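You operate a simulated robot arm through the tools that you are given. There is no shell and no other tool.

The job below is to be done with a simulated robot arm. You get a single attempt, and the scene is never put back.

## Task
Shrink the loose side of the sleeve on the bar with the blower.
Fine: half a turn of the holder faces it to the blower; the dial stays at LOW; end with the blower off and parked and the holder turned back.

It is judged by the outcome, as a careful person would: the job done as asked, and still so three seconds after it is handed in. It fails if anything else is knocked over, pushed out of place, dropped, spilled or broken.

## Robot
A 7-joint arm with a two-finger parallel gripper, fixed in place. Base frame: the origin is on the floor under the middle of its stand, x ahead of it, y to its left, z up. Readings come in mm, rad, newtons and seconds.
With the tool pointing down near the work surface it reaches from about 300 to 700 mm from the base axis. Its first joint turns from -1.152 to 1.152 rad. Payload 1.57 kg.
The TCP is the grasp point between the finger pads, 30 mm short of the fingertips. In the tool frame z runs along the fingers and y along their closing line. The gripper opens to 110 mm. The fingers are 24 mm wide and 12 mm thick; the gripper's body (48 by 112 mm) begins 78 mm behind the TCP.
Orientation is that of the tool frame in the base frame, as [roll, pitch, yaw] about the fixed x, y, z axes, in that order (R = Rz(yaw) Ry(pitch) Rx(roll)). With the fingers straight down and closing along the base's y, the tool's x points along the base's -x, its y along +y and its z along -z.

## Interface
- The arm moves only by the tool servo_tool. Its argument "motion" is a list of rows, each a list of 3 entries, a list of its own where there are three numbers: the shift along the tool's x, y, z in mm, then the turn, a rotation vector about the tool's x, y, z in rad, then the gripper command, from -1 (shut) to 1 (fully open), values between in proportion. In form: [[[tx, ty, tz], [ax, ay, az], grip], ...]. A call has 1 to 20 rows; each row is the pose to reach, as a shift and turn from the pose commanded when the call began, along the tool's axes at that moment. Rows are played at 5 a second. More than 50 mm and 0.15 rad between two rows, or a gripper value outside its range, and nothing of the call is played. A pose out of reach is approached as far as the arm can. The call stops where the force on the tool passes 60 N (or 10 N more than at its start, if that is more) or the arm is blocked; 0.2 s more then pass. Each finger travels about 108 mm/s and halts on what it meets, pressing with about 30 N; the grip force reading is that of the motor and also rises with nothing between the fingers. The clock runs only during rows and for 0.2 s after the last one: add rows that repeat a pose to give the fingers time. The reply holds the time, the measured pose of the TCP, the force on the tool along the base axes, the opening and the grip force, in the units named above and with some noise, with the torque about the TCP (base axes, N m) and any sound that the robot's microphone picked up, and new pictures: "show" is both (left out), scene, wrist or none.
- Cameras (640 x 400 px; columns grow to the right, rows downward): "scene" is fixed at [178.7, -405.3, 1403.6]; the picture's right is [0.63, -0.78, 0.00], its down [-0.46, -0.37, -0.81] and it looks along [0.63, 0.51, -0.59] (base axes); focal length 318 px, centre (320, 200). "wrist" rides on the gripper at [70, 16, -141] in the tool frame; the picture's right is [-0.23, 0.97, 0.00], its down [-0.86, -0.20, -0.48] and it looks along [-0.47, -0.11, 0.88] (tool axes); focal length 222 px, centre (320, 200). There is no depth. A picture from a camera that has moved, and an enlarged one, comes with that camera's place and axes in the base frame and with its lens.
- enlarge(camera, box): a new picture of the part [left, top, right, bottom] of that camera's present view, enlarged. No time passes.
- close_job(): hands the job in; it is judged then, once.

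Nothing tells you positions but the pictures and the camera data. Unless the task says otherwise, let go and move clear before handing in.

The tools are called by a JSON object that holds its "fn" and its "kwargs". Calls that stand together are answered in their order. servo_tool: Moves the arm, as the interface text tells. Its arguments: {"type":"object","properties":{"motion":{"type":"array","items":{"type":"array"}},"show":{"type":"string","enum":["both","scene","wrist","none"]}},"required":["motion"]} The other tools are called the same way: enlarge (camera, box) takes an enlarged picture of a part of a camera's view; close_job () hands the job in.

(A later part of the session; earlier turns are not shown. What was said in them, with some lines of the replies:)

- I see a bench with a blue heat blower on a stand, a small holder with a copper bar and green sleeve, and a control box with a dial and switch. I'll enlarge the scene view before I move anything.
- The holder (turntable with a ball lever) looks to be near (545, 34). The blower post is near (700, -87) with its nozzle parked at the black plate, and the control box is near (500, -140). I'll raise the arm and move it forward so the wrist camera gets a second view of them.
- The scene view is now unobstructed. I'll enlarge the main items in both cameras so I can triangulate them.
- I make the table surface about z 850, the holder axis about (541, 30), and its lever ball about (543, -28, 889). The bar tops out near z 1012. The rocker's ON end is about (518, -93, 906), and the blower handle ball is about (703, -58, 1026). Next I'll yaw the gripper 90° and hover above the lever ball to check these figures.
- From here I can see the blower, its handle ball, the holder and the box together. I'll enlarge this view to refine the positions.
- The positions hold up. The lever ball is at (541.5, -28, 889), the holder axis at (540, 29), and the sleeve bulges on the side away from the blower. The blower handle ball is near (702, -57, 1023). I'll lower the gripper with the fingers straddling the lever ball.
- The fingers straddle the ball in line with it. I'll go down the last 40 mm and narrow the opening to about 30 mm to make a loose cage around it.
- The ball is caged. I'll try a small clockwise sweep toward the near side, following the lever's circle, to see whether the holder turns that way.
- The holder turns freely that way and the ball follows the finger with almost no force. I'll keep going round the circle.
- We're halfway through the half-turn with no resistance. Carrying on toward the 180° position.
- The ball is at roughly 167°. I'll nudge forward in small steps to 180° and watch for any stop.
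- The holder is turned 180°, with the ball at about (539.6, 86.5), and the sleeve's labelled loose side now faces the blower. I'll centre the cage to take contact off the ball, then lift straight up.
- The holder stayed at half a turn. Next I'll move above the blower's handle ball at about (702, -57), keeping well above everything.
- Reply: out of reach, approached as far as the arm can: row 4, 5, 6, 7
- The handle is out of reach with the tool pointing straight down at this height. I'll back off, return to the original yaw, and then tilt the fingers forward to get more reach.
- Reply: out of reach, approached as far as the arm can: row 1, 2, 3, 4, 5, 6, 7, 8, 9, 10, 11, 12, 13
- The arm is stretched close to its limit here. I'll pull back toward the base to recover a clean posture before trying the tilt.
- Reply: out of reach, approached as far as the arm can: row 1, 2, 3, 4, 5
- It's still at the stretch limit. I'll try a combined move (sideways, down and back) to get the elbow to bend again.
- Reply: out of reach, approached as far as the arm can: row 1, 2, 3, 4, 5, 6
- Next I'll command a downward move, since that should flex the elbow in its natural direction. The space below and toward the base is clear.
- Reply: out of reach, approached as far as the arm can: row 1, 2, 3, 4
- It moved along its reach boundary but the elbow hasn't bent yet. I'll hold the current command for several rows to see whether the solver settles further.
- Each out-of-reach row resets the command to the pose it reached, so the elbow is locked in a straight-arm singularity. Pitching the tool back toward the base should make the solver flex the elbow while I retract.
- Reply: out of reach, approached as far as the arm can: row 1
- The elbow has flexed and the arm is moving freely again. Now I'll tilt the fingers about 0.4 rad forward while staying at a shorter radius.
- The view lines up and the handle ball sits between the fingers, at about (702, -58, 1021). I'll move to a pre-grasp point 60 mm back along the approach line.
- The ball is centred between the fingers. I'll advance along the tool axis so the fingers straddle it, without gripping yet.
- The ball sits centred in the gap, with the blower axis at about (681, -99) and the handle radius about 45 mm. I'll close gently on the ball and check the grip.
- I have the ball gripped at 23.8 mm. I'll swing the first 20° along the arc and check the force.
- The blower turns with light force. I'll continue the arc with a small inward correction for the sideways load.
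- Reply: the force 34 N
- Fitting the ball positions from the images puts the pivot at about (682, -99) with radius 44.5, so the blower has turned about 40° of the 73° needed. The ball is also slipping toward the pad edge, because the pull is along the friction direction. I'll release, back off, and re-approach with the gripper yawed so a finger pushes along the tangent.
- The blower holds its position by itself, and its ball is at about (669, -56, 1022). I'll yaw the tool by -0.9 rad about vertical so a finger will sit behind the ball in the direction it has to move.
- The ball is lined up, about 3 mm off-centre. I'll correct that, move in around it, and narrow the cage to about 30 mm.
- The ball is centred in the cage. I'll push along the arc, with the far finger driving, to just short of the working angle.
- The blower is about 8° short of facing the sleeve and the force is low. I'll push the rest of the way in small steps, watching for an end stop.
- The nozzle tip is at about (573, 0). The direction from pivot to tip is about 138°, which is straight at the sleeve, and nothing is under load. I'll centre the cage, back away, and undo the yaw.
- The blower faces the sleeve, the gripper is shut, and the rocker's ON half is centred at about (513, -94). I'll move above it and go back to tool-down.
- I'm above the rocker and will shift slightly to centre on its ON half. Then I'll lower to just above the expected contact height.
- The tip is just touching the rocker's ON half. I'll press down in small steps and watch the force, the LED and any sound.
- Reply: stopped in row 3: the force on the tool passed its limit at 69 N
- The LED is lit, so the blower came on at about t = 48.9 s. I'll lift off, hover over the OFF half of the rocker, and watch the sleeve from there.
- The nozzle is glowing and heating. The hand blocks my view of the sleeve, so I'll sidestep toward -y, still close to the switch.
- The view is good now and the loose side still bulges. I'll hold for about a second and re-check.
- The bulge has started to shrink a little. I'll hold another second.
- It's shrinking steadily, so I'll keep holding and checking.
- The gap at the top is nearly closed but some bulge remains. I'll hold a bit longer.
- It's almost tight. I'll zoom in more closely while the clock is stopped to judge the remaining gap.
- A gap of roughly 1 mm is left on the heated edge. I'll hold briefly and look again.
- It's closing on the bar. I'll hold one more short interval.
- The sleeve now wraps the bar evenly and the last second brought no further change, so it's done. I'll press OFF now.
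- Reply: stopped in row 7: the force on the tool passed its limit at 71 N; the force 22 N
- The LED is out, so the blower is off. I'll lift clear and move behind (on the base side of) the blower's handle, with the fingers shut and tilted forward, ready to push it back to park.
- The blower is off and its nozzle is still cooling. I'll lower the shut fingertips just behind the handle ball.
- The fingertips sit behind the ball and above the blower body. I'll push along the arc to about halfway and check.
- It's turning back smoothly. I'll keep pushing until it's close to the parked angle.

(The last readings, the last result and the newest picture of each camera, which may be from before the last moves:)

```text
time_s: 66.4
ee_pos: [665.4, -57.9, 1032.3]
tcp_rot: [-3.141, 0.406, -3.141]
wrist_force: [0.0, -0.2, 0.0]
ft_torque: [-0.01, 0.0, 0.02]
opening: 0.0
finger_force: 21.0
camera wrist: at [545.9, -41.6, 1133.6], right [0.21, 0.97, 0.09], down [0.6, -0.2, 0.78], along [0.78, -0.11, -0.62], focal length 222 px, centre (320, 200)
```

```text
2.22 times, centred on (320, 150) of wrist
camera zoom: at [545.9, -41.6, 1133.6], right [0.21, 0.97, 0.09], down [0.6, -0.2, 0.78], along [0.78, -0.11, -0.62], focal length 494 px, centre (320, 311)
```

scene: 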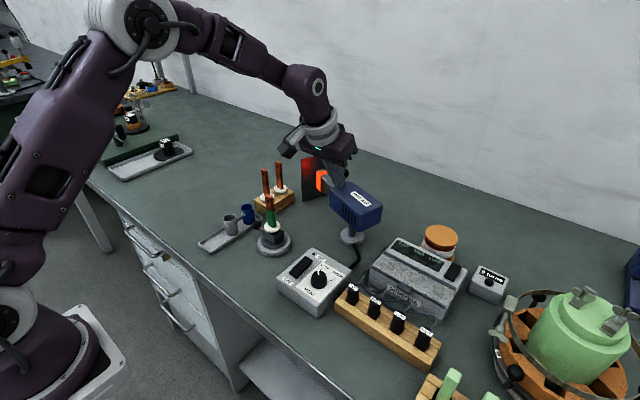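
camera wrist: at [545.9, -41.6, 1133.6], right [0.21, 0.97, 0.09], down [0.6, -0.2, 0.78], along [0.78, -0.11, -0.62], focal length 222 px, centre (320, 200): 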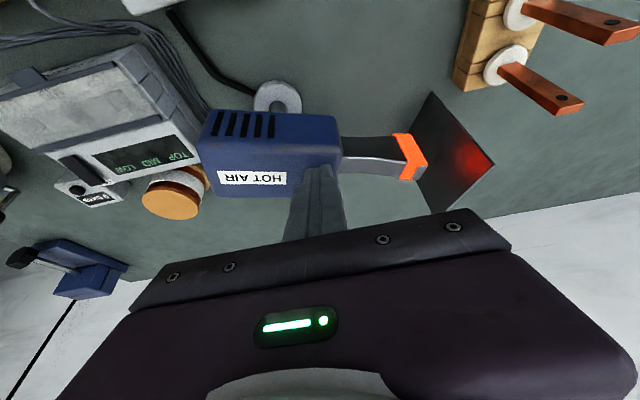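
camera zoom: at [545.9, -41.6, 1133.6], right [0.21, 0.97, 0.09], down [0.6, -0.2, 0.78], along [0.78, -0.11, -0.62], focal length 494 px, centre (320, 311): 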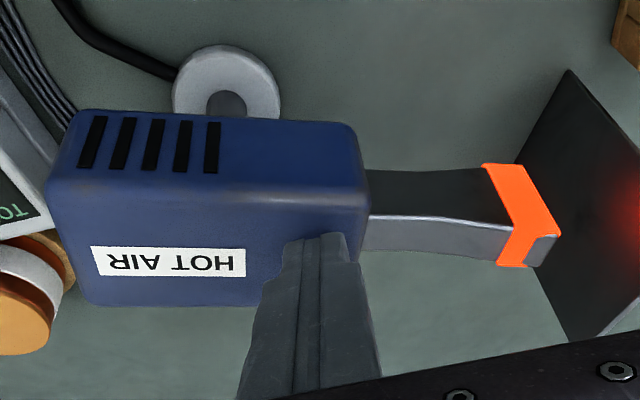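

Compared with the first picture, about 5–6° of rotation remains. I'll nudge the last few millimetres and watch for a stop.

{"fn": "servo_tool", "kwargs": {"motion": [[[-1.5, -0.3, 0.6], [0, 0, 0], -1], [[-3.0, -0.6, 1.3], [0, 0, 0], -1], [[-4.2, -1.0, 1.8], [0, 0, 0], -1], [[-4.2, -1.0, 1.8], [0, 0, 0], -1]], "show": "scene"}}

{"fn": "enlarge", "kwargs": {"camera": "scene", "box": [290, 140, 390, 260]}}

{"fn": "enlarge", "kwargs": {"camera": "wrist", "box": [200, 80, 440, 240]}}

```text
time_s: 67.4
ee_pos: [668.4, -57.6, 1031.9]
tcp_rot: [-3.141, 0.401, -3.141]
wrist_force: [-19.1, 2.1, -2.3]
ft_torque: [0.05, 0.24, 0.08]
opening: 0.0
finger_force: 21.7
```

scene: 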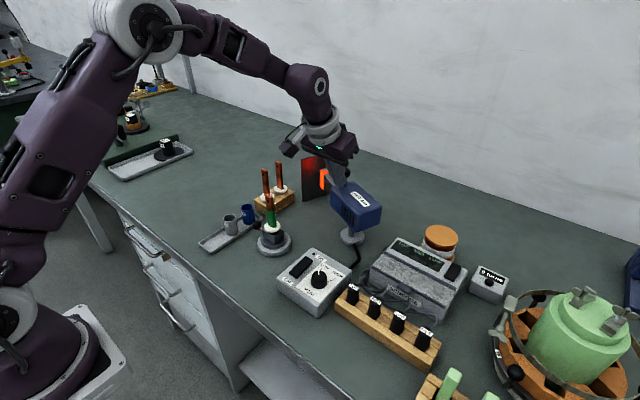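

```text
3.33 times, centred on (340, 200) of scene
camera zoom: at [178.2, -405.2, 1403.7], right [0.63, -0.78, 0.0], down [-0.46, -0.37, -0.81], along [0.63, 0.51, -0.59], focal length 1060 px, centre (253, 200)
```

zoom: 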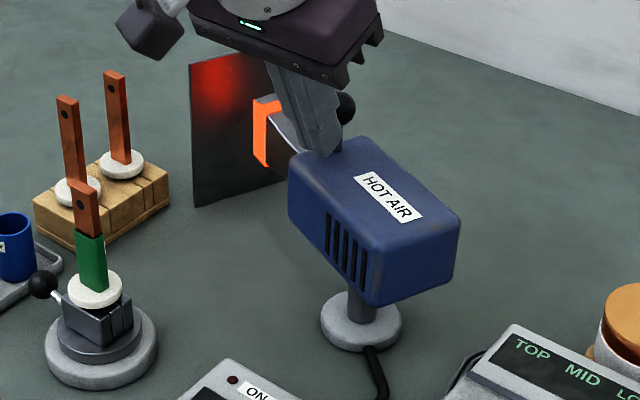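

```text
2.50 times, centred on (320, 160) of wrist
camera zoom: at [549.9, -41.7, 1134.2], right [0.21, 0.97, 0.09], down [0.6, -0.2, 0.78], along [0.77, -0.11, -0.63], focal length 555 px, centre (320, 300)
```

zoom: 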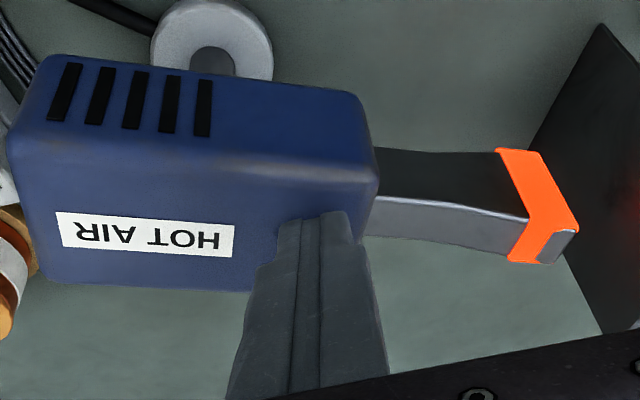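

A 19 N stop force shows it has hit its parked stop, and the picture matches the original pose. I'll back off the handle, lift, and return to a tool-down posture.

{"fn": "servo_tool", "kwargs": {"motion": [[[6, 0, -2.5], [0, 0, 0], -1], [[15.6, 0, -6.7], [0, 0, 0], -1], [[2, 0, -38], [0, 0, 0], -1], [[-12, 0, -71], [0, 0, 0], -1], [[10, 12, -90], [0, 0.1, 0], -0.7], [[28, 22, -105], [0, 0.2, 0], -0.4], [[45, 30, -120], [0, 0.3, 0], -0.2], [[60.7, 38, -132.6], [0, 0.4, 0], -0.2], [[60.7, 38, -132.6], [0, 0.4, 0], -0.2]], "show": "both"}}

{"fn": "enlarge", "kwargs": {"camera": "scene", "box": [290, 140, 390, 260]}}

```text
time_s: 69.4
ee_pos: [560.6, -20.1, 1128.5]
tcp_rot: [-3.14, 0.005, -3.141]
wrist_force: [0.8, -0.3, 0.1]
ft_torque: [0.02, -0.04, -0.03]
opening: 43.8
finger_force: 0.0
camera wrist: at [490.2, -3.4, 1269.4], right [0.23, 0.97, 0.0], down [0.85, -0.2, 0.48], along [0.47, -0.11, -0.88], focal length 222 px, centre (320, 200)
```

scene: 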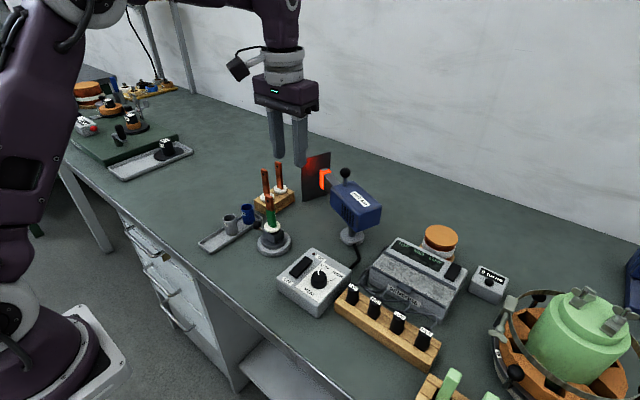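
wrist: 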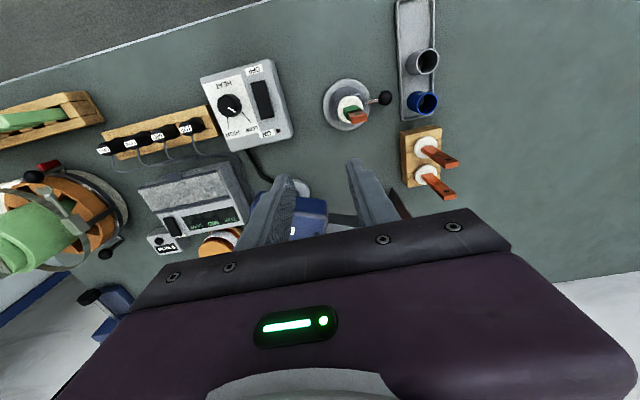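

```text
3.33 times, centred on (340, 200) of scene
camera zoom: at [178.7, -405.2, 1403.6], right [0.63, -0.78, 0.0], down [-0.46, -0.37, -0.81], along [0.63, 0.51, -0.59], focal length 1060 px, centre (253, 200)
```

zoom: 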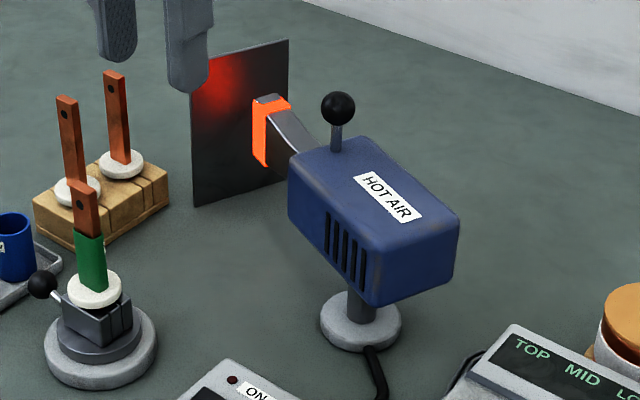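

The blower is parked at its original angle. I'll check the switch and LED, and look at the sleeve.

{"fn": "enlarge", "kwargs": {"camera": "scene", "box": [270, 235, 370, 325]}}

{"fn": "enlarge", "kwargs": {"camera": "scene", "box": [255, 190, 290, 260]}}

{"fn": "enlarge", "kwargs": {"camera": "wrist", "box": [190, 50, 410, 170]}}

```text
4.44 times, centred on (320, 280) of scene
camera zoom: at [178.7, -405.2, 1403.6], right [0.63, -0.78, 0.0], down [-0.46, -0.37, -0.81], along [0.63, 0.51, -0.59], focal length 1414 px, centre (320, -156)
```

zoom: 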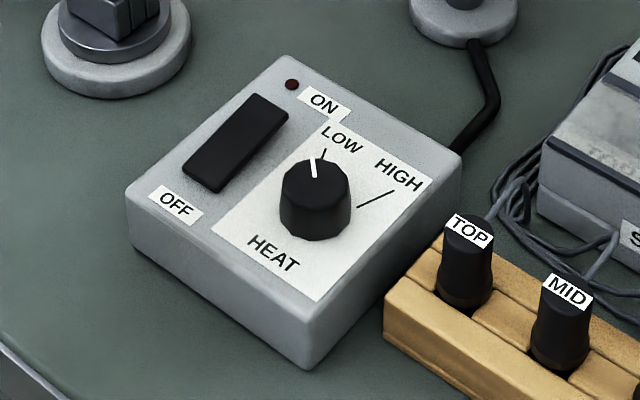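

```text
5.71 times, centred on (272, 225) of scene
camera zoom: at [178.7, -405.2, 1403.6], right [0.63, -0.78, 0.0], down [-0.46, -0.37, -0.81], along [0.63, 0.51, -0.59], focal length 1817 px, centre (591, 57)
```

zoom: 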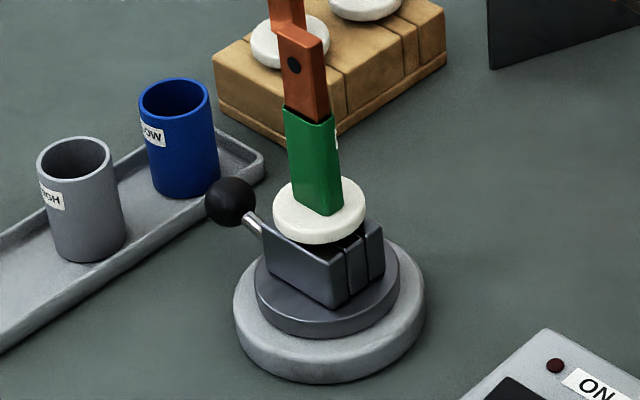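

```text
2.91 times, centred on (300, 110) of wrist
camera zoom: at [490.2, -3.4, 1269.4], right [0.23, 0.97, 0.0], down [0.85, -0.2, 0.48], along [0.47, -0.11, -0.88], focal length 646 px, centre (378, 462)
```

zoom: 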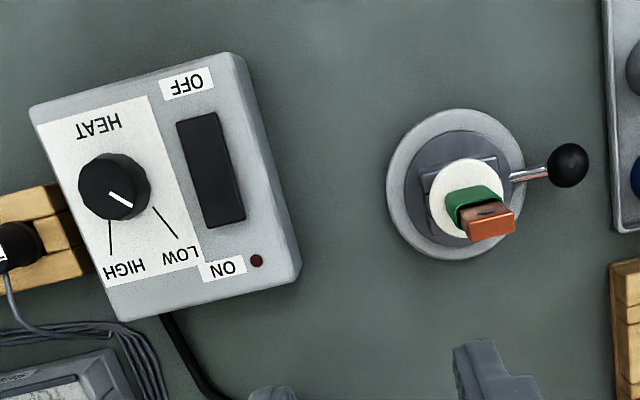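

The sleeve is tight all round, the LED is dark and the dial is untouched. Now I'll go above the holder lever ball at about (540, 88) with the matching yaw to turn the holder back.

{"fn": "servo_tool", "kwargs": {"motion": [[[2, 10, 0], [0, 0, 0.145], -0.2], [[4, 20, 0], [0, 0, 0.29], -0.2], [[6, 30, 0], [0, 0, 0.435], -0.2], [[8, 40, 0], [0, 0, 0.58], -0.2], [[10, 50, 0], [0, 0, 0.725], -0.2], [[12, 60, 0], [0, 0, 0.87], -0.2], [[14, 70, 0], [0, 0, 1.015], -0.2], [[16, 80, 0], [0, 0, 1.16], -0.2], [[18, 90, 0], [0, 0, 1.305], -0.2], [[20, 100, 0], [0, 0, 1.45], -0.2], [[20.6, 107.6, 0], [0, 0, 1.6], -0.2], [[20.6, 107.6, 0], [0, 0, 1.6], -0.2]], "show": "both"}}

{"fn": "enlarge", "kwargs": {"camera": "wrist", "box": [200, 80, 440, 240]}}

```text
time_s: 72.0
ee_pos: [541.4, 86.6, 1129.8]
tcp_rot: [3.137, 0.002, 1.539]
wrist_force: [-0.2, 0.5, 1.0]
ft_torque: [0.02, 0.02, -0.04]
opening: 43.9
finger_force: 0.0
camera wrist: at [558.6, 156.3, 1270.1], right [0.97, -0.26, 0.01], down [-0.23, -0.85, 0.48], along [-0.12, -0.46, -0.88], focal length 222 px, centre (320, 200)
```

scene: 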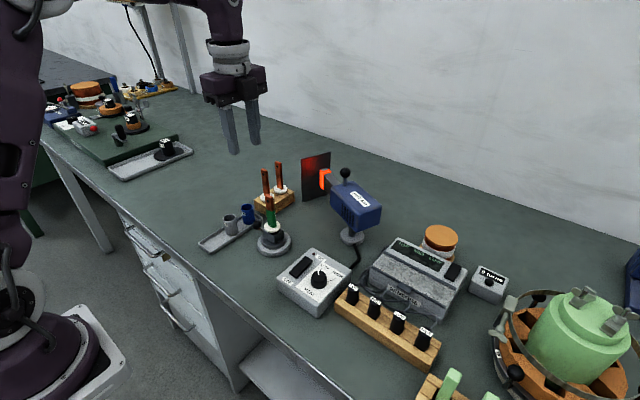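
wrist: 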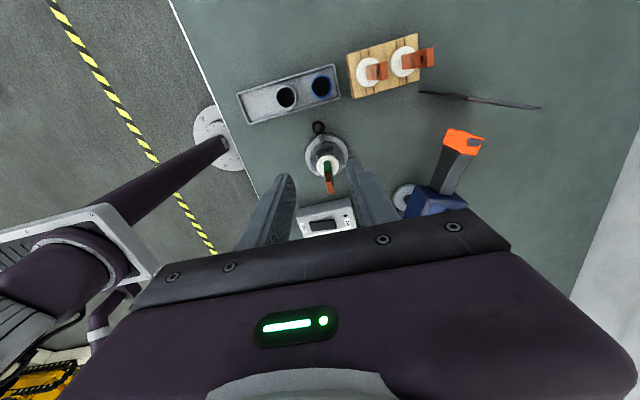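

```text
2.50 times, centred on (320, 160) of wrist
camera zoom: at [558.6, 156.3, 1270.1], right [0.97, -0.26, 0.01], down [-0.23, -0.85, 0.48], along [-0.12, -0.46, -0.88], focal length 555 px, centre (320, 300)
```

zoom: 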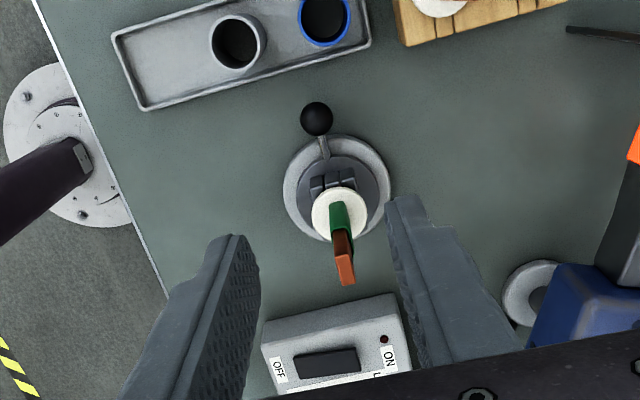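

The ball is under the gripper, about 2 mm off. I'll correct for that, descend around it and form the loose cage.

{"fn": "servo_tool", "kwargs": {"motion": [[[0, -2, 45], [0, 0, 0], -0.2], [[0, -2, 90], [0, 0, 0], -0.2], [[0, -2, 135], [0, 0, 0], -0.2], [[0, -2, 170], [0, 0, 0], -0.2], [[0, -2, 200], [0, 0, 0], -0.2], [[0, -2, 217], [0, 0, 0], -0.2], [[0, -2, 217], [0, 0, 0], -0.45], [[0, -2, 217], [0, 0, 0], -0.45]], "show": "both"}}

{"fn": "enlarge", "kwargs": {"camera": "wrist", "box": [200, 80, 440, 240]}}

{"fn": "enlarge", "kwargs": {"camera": "scene", "box": [220, 150, 340, 270]}}

```text
time_s: 73.8
ee_pos: [541.2, 87.5, 911.7]
tcp_rot: [3.136, 0.002, 1.541]
wrist_force: [0.5, -0.3, 0.1]
ft_torque: [0.0, -0.01, 0.01]
opening: 30.5
finger_force: 0.0
camera wrist: at [558.3, 157.0, 1052.4], right [0.97, -0.26, 0.01], down [-0.23, -0.85, 0.48], along [-0.12, -0.46, -0.88], focal length 222 px, centre (320, 200)
```

scene: 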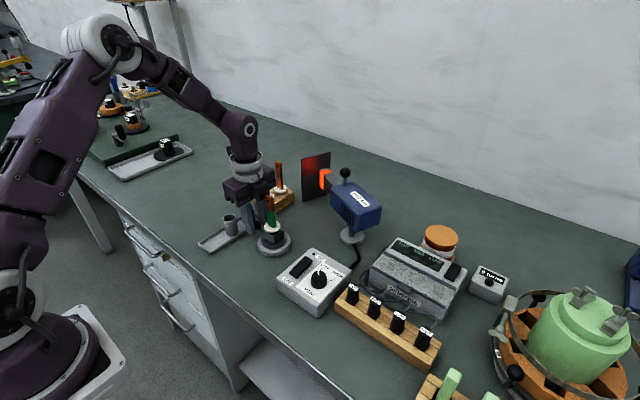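
wrist: 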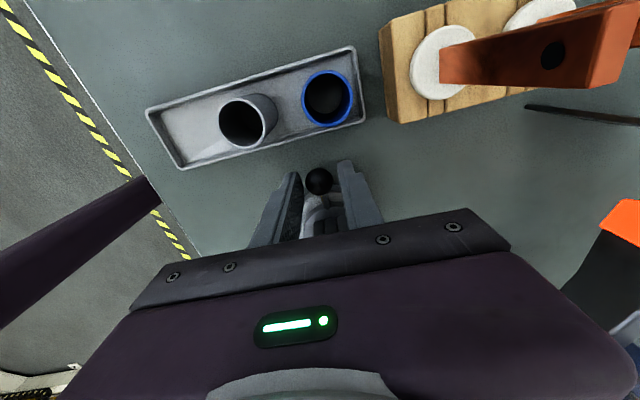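

```text
2.50 times, centred on (320, 160) of wrist
camera zoom: at [558.3, 157.0, 1052.4], right [0.97, -0.26, 0.01], down [-0.23, -0.85, 0.48], along [-0.12, -0.46, -0.88], focal length 555 px, centre (320, 300)
```

zoom: 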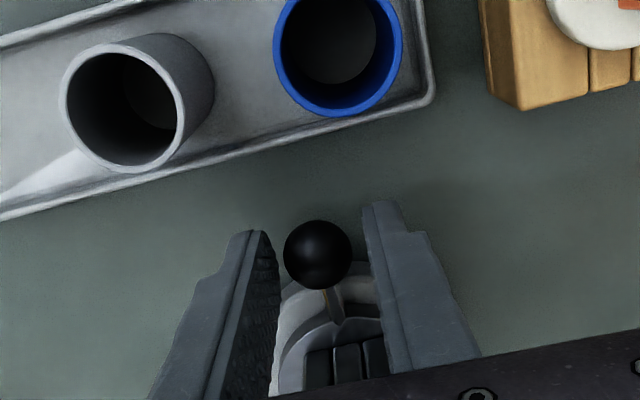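

```text
3.33 times, centred on (280, 210) of scene
camera zoom: at [178.7, -405.3, 1403.6], right [0.63, -0.78, 0.0], down [-0.46, -0.37, -0.81], along [0.63, 0.51, -0.59], focal length 1060 px, centre (453, 167)
```

zoom: 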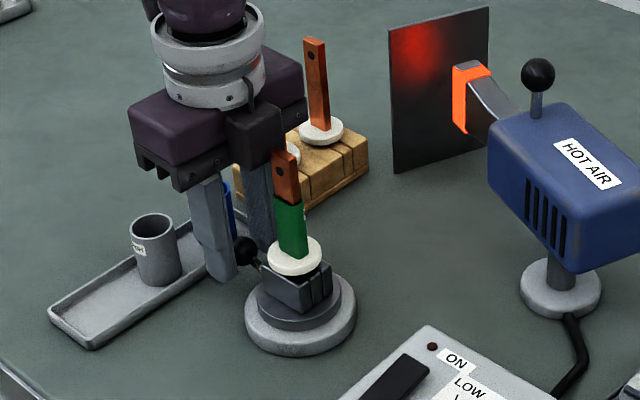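

The ball is caged at the half-turn position. Now I'll sweep back along the same path toward the near side.

{"fn": "servo_tool", "kwargs": {"motion": [[[-0.3, -5.7, 0], [0, 0, -0.1], -0.45], [[-1.1, -11.3, 0], [0, 0, -0.2], -0.45], [[-2.5, -16.8, 0], [0, 0, -0.3], -0.45], [[-4.5, -22.2, 0], [0, 0, -0.4], -0.45], [[-7.0, -27.3, 0], [0, 0, -0.5], -0.45], [[-10.0, -32.2, 0], [0, 0, -0.6], -0.45], [[-13.4, -36.7, 0], [0, 0, -0.7], -0.45], [[-17.3, -40.9, 0], [0, 0, -0.8], -0.45], [[-21.6, -44.6, 0], [0, 0, -0.9], -0.45], [[-26.2, -48.0, 0], [0, 0, -1.0], -0.45], [[-31.1, -50.8, 0], [0, 0, -1.1], -0.45], [[-36.3, -53.1, 0], [0, 0, -1.2], -0.45], [[-41.8, -54.9, 0], [0, 0, -1.3], -0.45], [[-47.3, -56.2, 0], [0, 0, -1.4], -0.45], [[-47.3, -56.2, 0], [0, 0, -1.4], -0.45]], "show": "both"}}

{"fn": "enlarge", "kwargs": {"camera": "wrist", "box": [200, 80, 440, 240]}}

{"fn": "enlarge", "kwargs": {"camera": "scene", "box": [220, 150, 340, 270]}}

```text
time_s: 77.0
ee_pos: [482.7, 41.7, 912.7]
tcp_rot: [-3.139, 0.007, 2.943]
wrist_force: [0.2, -0.5, -0.3]
ft_torque: [0.01, 0.0, 0.01]
opening: 30.0
finger_force: 0.0
camera wrist: at [416.6, 71.6, 1052.4], right [0.41, 0.91, 0.0], down [0.8, -0.36, 0.48], along [0.44, -0.2, -0.88], focal length 222 px, centre (320, 200)
```

scene: 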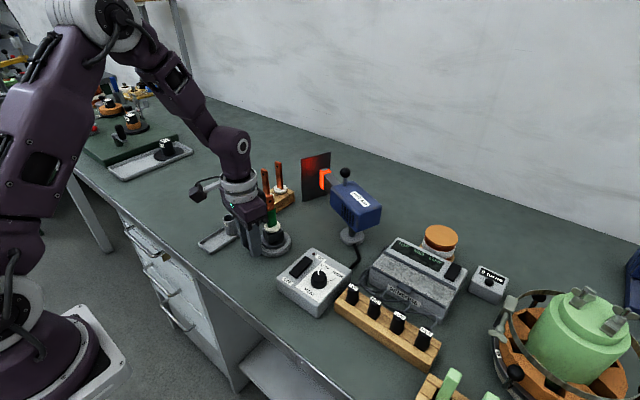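
wrist: 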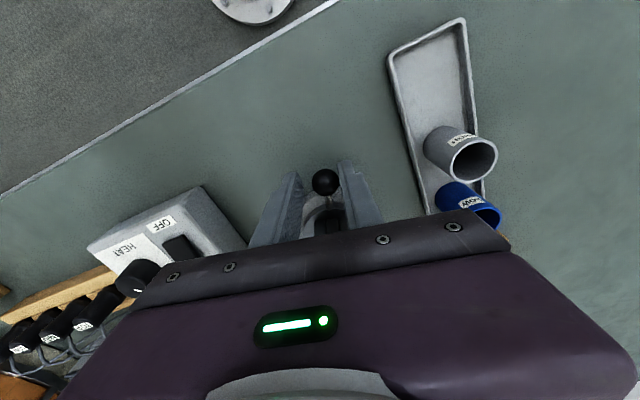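

```text
2.50 times, centred on (320, 160) of wrist
camera zoom: at [416.6, 71.6, 1052.4], right [0.41, 0.91, 0.0], down [0.8, -0.36, 0.48], along [0.44, -0.2, -0.88], focal length 555 px, centre (320, 300)
```

zoom: 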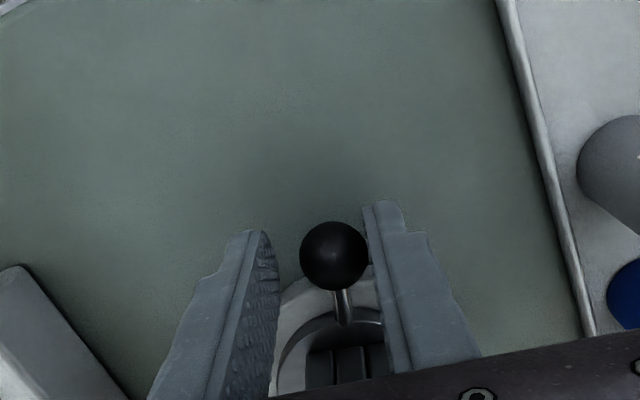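

```text
3.33 times, centred on (280, 210) of scene
camera zoom: at [178.7, -405.3, 1403.6], right [0.63, -0.78, 0.0], down [-0.46, -0.37, -0.81], along [0.63, 0.51, -0.59], focal length 1060 px, centre (453, 167)
```

zoom: 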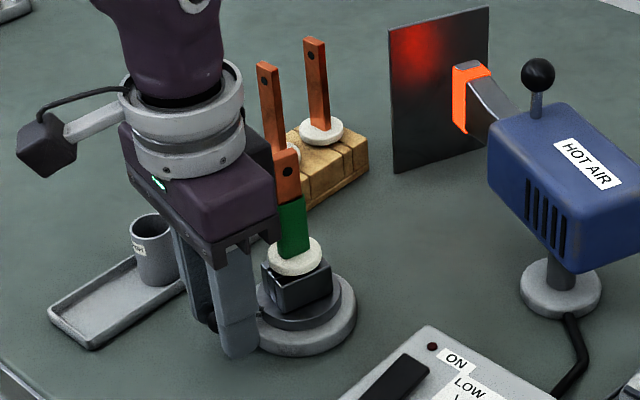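

Going well. Continuing the return sweep.

{"fn": "servo_tool", "kwargs": {"motion": [[[-0.3, -5.7, 0], [0, 0, -0.1], -0.45], [[-1.1, -11.3, 0], [0, 0, -0.2], -0.45], [[-2.5, -16.8, 0], [0, 0, -0.3], -0.45], [[-4.5, -22.2, 0], [0, 0, -0.4], -0.45], [[-7.0, -27.3, 0], [0, 0, -0.5], -0.45], [[-10.0, -32.2, 0], [0, 0, -0.6], -0.45], [[-13.4, -36.7, 0], [0, 0, -0.7], -0.45], [[-17.3, -40.9, 0], [0, 0, -0.8], -0.45], [[-21.6, -44.6, 0], [0, 0, -0.9], -0.45], [[-26.2, -48.0, 0], [0, 0, -1.0], -0.45], [[-31.1, -50.8, 0], [0, 0, -1.1], -0.45], [[-36.3, -53.1, 0], [0, 0, -1.2], -0.45], [[-41.8, -54.9, 0], [0, 0, -1.3], -0.45], [[-47.3, -56.2, 0], [0, 0, -1.4], -0.45], [[-47.3, -56.2, 0], [0, 0, -1.4], -0.45]], "show": "both"}}

{"fn": "enlarge", "kwargs": {"camera": "wrist", "box": [200, 80, 440, 240]}}

{"fn": "enlarge", "kwargs": {"camera": "scene", "box": [220, 150, 340, 270]}}

```text
time_s: 80.2
ee_pos: [518.4, -21.4, 912.5]
tcp_rot: [-3.133, 0.003, -1.943]
wrist_force: [0.0, 0.1, 0.9]
ft_torque: [-0.01, 0.01, -0.01]
opening: 30.6
finger_force: 0.1
camera wrist: at [477.8, -81.0, 1053.3], right [-0.83, 0.56, -0.01], down [0.49, 0.73, 0.48], along [0.28, 0.39, -0.88], focal length 222 px, centre (320, 200)
```

scene: 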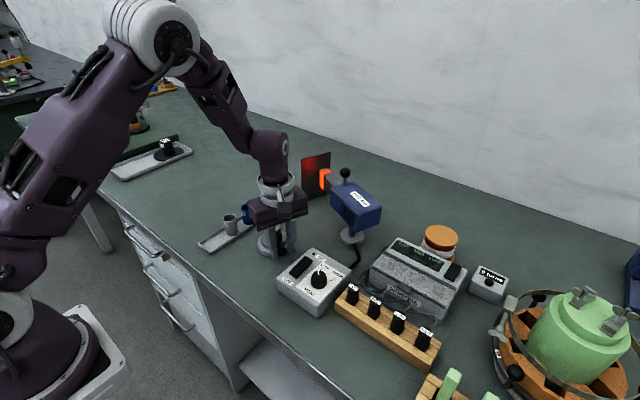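
wrist: 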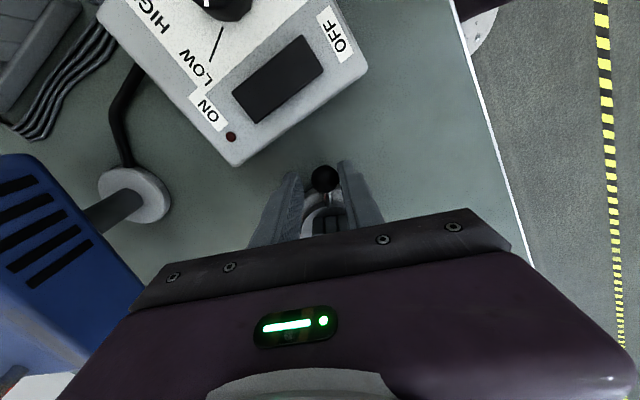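

```text
2.50 times, centred on (320, 160) of wrist
camera zoom: at [477.8, -81.0, 1053.3], right [-0.83, 0.56, -0.01], down [0.49, 0.73, 0.48], along [0.28, 0.39, -0.88], focal length 555 px, centre (320, 300)
```

zoom: 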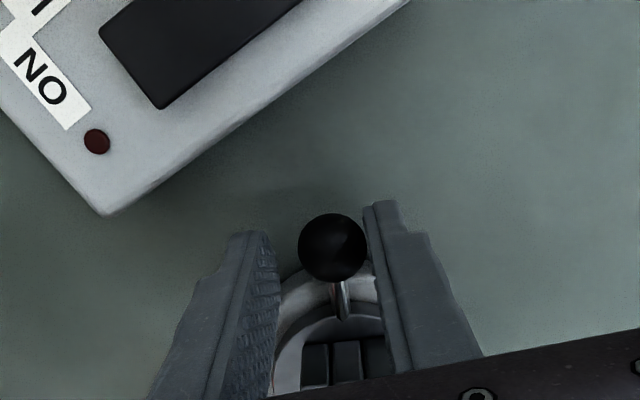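

```text
3.33 times, centred on (280, 210) of scene
camera zoom: at [178.7, -405.3, 1403.6], right [0.63, -0.78, 0.0], down [-0.46, -0.37, -0.81], along [0.63, 0.51, -0.59], focal length 1060 px, centre (453, 167)
```

zoom: 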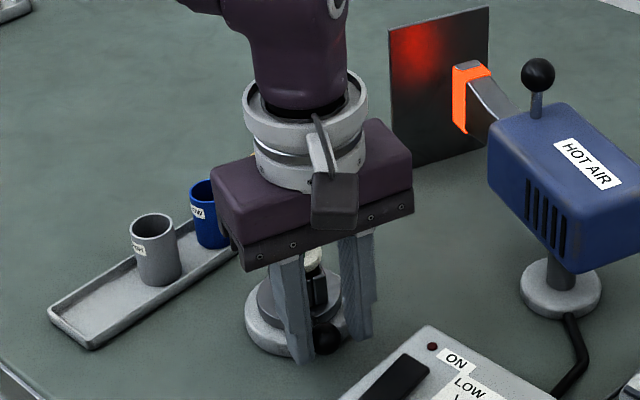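

About 27° remains. I'll go to just short of the original position and then check for a stop.

{"fn": "servo_tool", "kwargs": {"motion": [[[-0.3, -5.7, 0], [0, 0, -0.1], -0.45], [[-1.1, -11.3, 0], [0, 0, -0.2], -0.45], [[-2.5, -16.8, 0], [0, 0, -0.3], -0.45], [[-4.1, -21.1, 0], [0, 0, -0.38], -0.45], [[-5.0, -23.4, 0], [0, 0, -0.42], -0.45], [[-5.0, -23.4, 0], [0, 0, -0.42], -0.45]], "show": "both"}}

{"fn": "enlarge", "kwargs": {"camera": "wrist", "box": [200, 80, 440, 240]}}

{"fn": "enlarge", "kwargs": {"camera": "scene", "box": [220, 150, 340, 270]}}

```text
time_s: 81.6
ee_pos: [542.1, -26.9, 912.4]
tcp_rot: [-3.134, -0.002, -1.521]
wrist_force: [-0.2, 0.0, 0.2]
ft_torque: [-0.02, 0.03, -0.01]
opening: 30.2
finger_force: 0.0
camera wrist: at [529.0, -97.6, 1053.4], right [-0.98, 0.18, -0.01], down [0.15, 0.86, 0.48], along [0.09, 0.47, -0.88], focal length 222 px, centre (320, 200)
```

scene: 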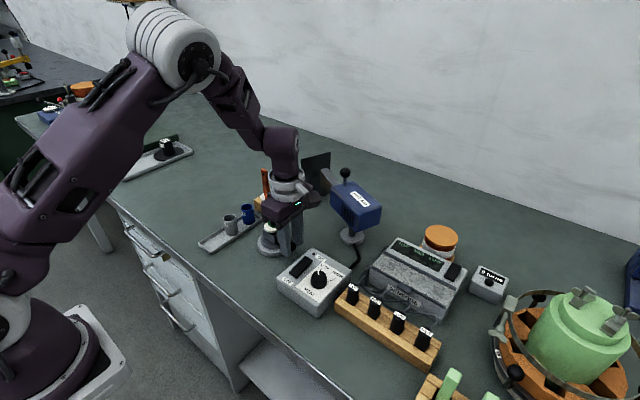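
wrist: 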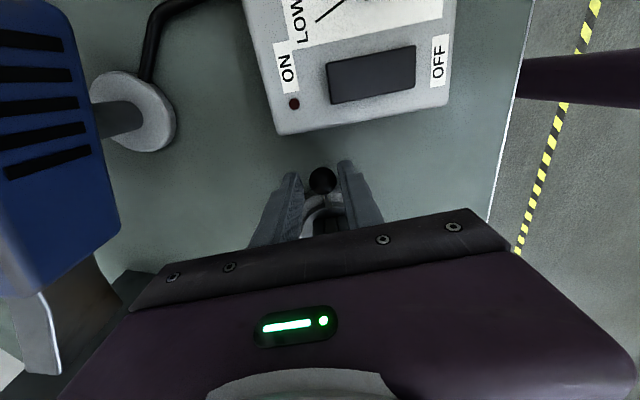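

```text
2.50 times, centred on (320, 160) of wrist
camera zoom: at [529.0, -97.6, 1053.4], right [-0.98, 0.18, -0.01], down [0.15, 0.86, 0.48], along [0.09, 0.47, -0.88], focal length 555 px, centre (320, 300)
```

zoom: 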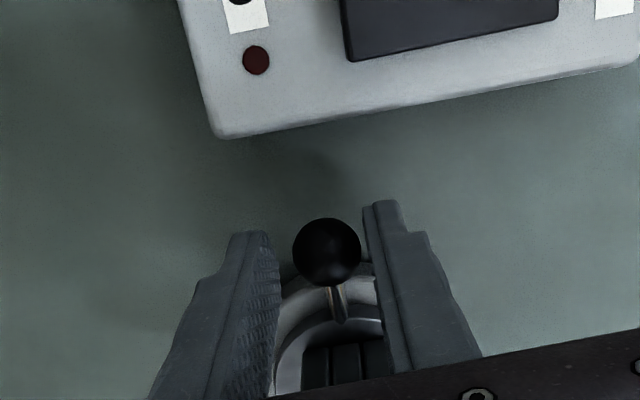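

```text
3.33 times, centred on (280, 210) of scene
camera zoom: at [178.7, -405.3, 1403.6], right [0.63, -0.78, 0.0], down [-0.46, -0.37, -0.81], along [0.63, 0.51, -0.59], focal length 1060 px, centre (453, 167)
```

zoom: 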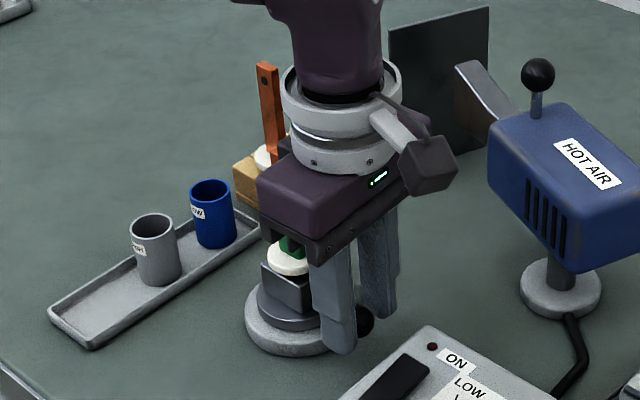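

The ball has settled slightly ahead of the driving finger at about (540, -27), which matches its starting spot, and the nozzle has stopped glowing. I'll centre the cage, open slightly and lift straight up.

{"fn": "servo_tool", "kwargs": {"motion": [[[0, 1.5, 0], [0, 0, 0], -0.4], [[0, 1.5, 0], [0, 0, 0], -0.25], [[0, 1.5, -20], [0, 0, 0], -0.25], [[0, 1.5, -60], [0, 0, 0], -0.25], [[0, 1.5, -105], [0, 0, 0], -0.2], [[0, 1.5, -150], [0, 0, 0], -0.2], [[0, 1.5, -195], [0, 0, 0], -0.2], [[0, 1.5, -228], [0, 0, 0], -0.2], [[0, 1.5, -228], [0, 0, 0], -0.2]], "show": "both"}}

{"fn": "enlarge", "kwargs": {"camera": "scene", "box": [250, 190, 300, 260]}}

{"fn": "enlarge", "kwargs": {"camera": "wrist", "box": [280, 100, 410, 240]}}

```text
time_s: 83.6
ee_pos: [539.7, -25.6, 1143.1]
tcp_rot: [-3.136, -0.002, -1.52]
wrist_force: [-0.5, 0.6, 0.3]
ft_torque: [-0.02, 0.02, 0.02]
opening: 44.1
finger_force: 0.2
camera wrist: at [525.9, -95.1, 1283.7], right [-0.98, 0.18, -0.01], down [0.15, 0.86, 0.48], along [0.09, 0.47, -0.88], focal length 222 px, centre (320, 200)
```

scene: 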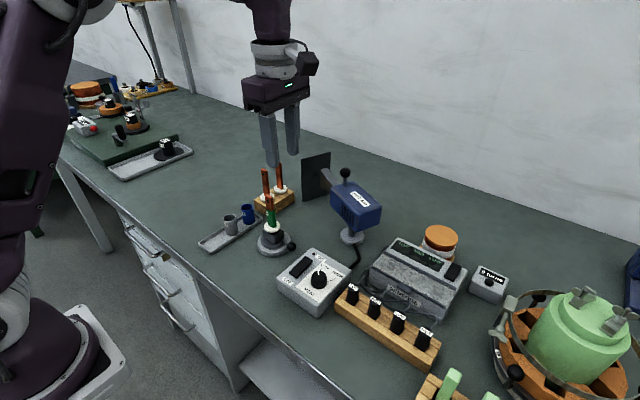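
wrist: 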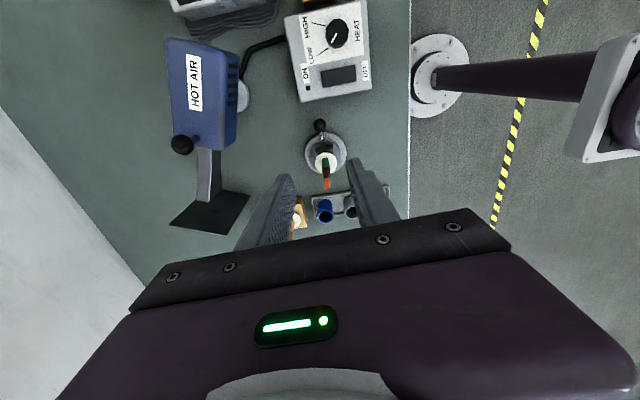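

```text
5.71 times, centred on (275, 225) of scene
camera zoom: at [178.7, -405.3, 1403.6], right [0.63, -0.78, 0.0], down [-0.46, -0.37, -0.81], along [0.63, 0.51, -0.59], focal length 1817 px, centre (577, 57)
```

zoom: 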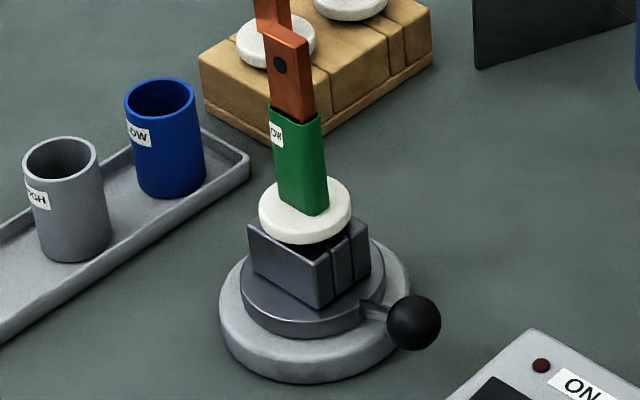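

```text
2.86 times, centred on (345, 170) of wrist
camera zoom: at [525.9, -95.1, 1283.7], right [-0.98, 0.18, -0.01], down [0.15, 0.86, 0.48], along [0.09, 0.47, -0.88], focal length 635 px, centre (249, 286)
```

zoom: 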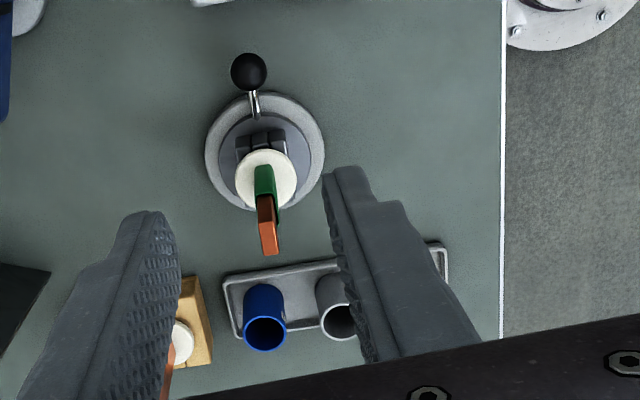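

The holder is back exactly where it started, with ball and clamp at the same pixels as the first picture. The sleeve is snug on both sides and the nozzle is cold. I'll back the arm clear and do a last check.

{"fn": "servo_tool", "kwargs": {"motion": [[[0, 30, -20], [0, 0, 0], -0.2], [[0, 60, -45], [0, 0, 0], 0], [[0, 90, -70], [0, 0, 0], 0.3], [[0, 110, -90], [0, 0, 0], 0.5], [[0, 110, -90], [0, 0, 0], 0.5]], "show": "both"}}

{"fn": "enlarge", "kwargs": {"camera": "scene", "box": [290, 140, 390, 260]}}

{"fn": "enlarge", "kwargs": {"camera": "scene", "box": [270, 235, 370, 325]}}

{"fn": "enlarge", "kwargs": {"camera": "scene", "box": [262, 195, 284, 235]}}

```text
time_s: 84.8
ee_pos: [427.4, -29.8, 1230.5]
tcp_rot: [-3.137, -0.001, -1.521]
wrist_force: [0.8, 0.2, -0.3]
ft_torque: [0.0, 0.02, -0.01]
opening: 82.4
finger_force: 0.2
camera wrist: at [414.2, -99.8, 1370.9], right [-0.98, 0.18, -0.01], down [0.15, 0.86, 0.48], along [0.09, 0.47, -0.88], focal length 222 px, centre (320, 200)
```

scene: 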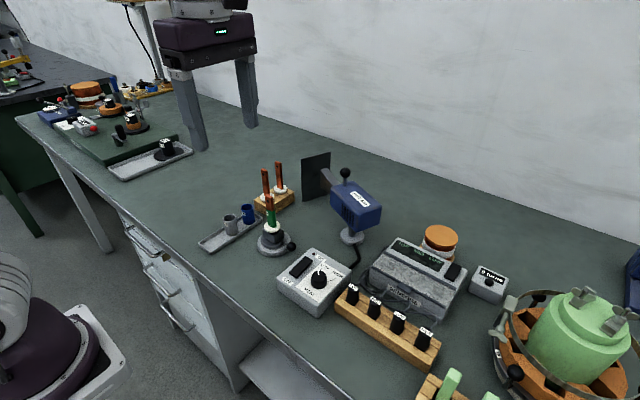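
wrist: 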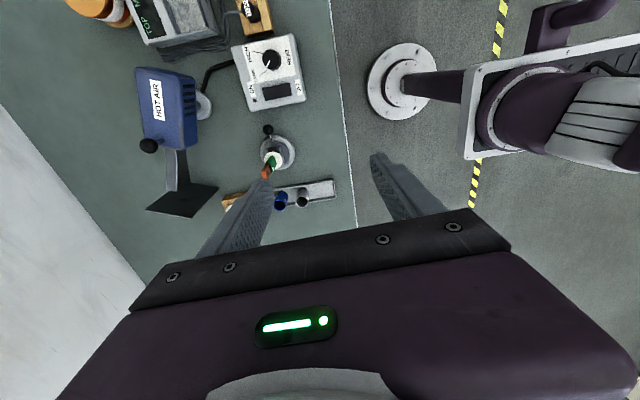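

```text
3.33 times, centred on (340, 200) of scene
camera zoom: at [178.7, -405.2, 1403.6], right [0.63, -0.78, 0.0], down [-0.46, -0.37, -0.81], along [0.63, 0.51, -0.59], focal length 1060 px, centre (253, 200)
```

zoom: 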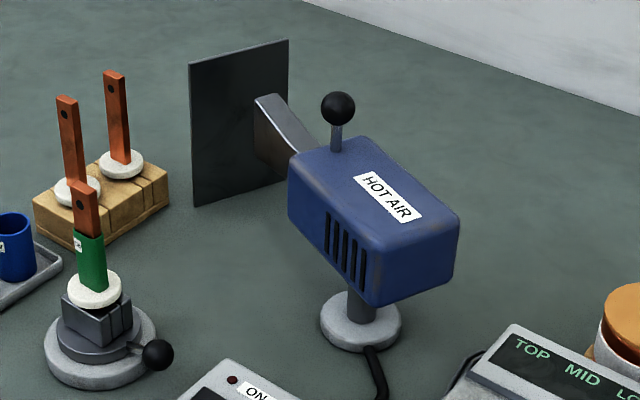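

```text
4.44 times, centred on (320, 280) of scene
camera zoom: at [178.7, -405.2, 1403.6], right [0.63, -0.78, 0.0], down [-0.46, -0.37, -0.81], along [0.63, 0.51, -0.59], focal length 1414 px, centre (320, -156)
```

zoom: 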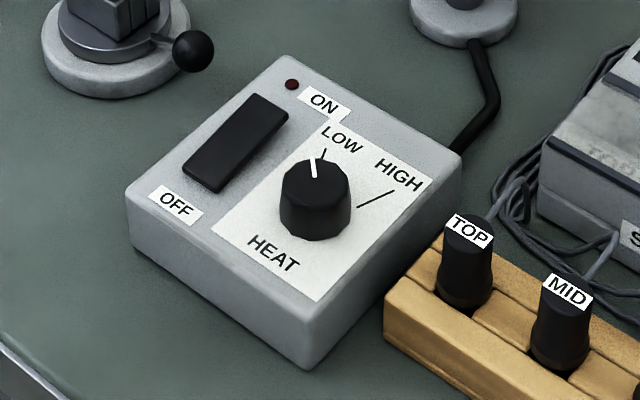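

```text
10.00 times, centred on (273, 215) of scene
camera zoom: at [178.7, -405.2, 1403.6], right [0.63, -0.78, 0.0], down [-0.46, -0.37, -0.81], along [0.63, 0.51, -0.59], focal length 3180 px, centre (790, 50)
```

zoom: 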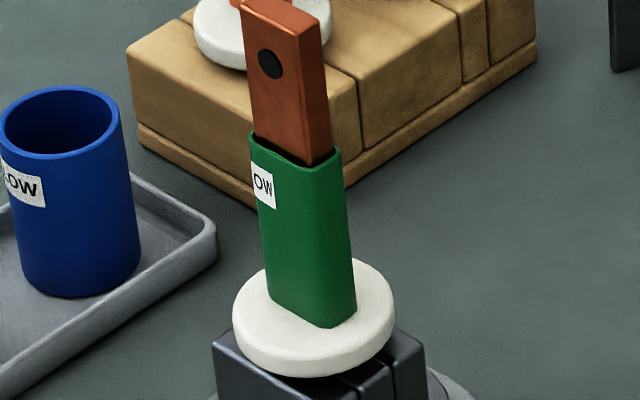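

The last check shows everything as asked. The sleeve is shrunk evenly onto the bar with no scorching, the blower is off with its LED dark and parked at the plate, and the dial is still at LOW. The holder is turned back, nothing else has moved, and the arm is clear, so I'm handing in.

{"fn": "close_job", "kwargs": {}}

```text
The job is handed in.
```

The loose side of the sleeve is shrunk: it now sits evenly against the bar all round, with no scorching that I can see. I've handed the job in, but the hand-in didn't return a verdict.

- **Heating:** I turned the holder half a turn, swung the blower round to face the sleeve and ran it on LOW for about 10 seconds. I switched it off once the sleeve had stopped shrinking.
- **Blower:** it is off, with the LED dark, and parked against its stop facing the black plate. The nozzle has stopped glowing.
- **Dial:** I didn't touch it; it is still at LOW.
- **Holder:** it is turned back and looks the same as in the first picture.
- **Everything else:** nothing else was knocked or moved. The arm has let go and is clear of the bench items.

The blower swing took two attempts. The handle was at the edge of the arm's reach and slipped in the grip partway, so I let go and pushed it round from a different angle.
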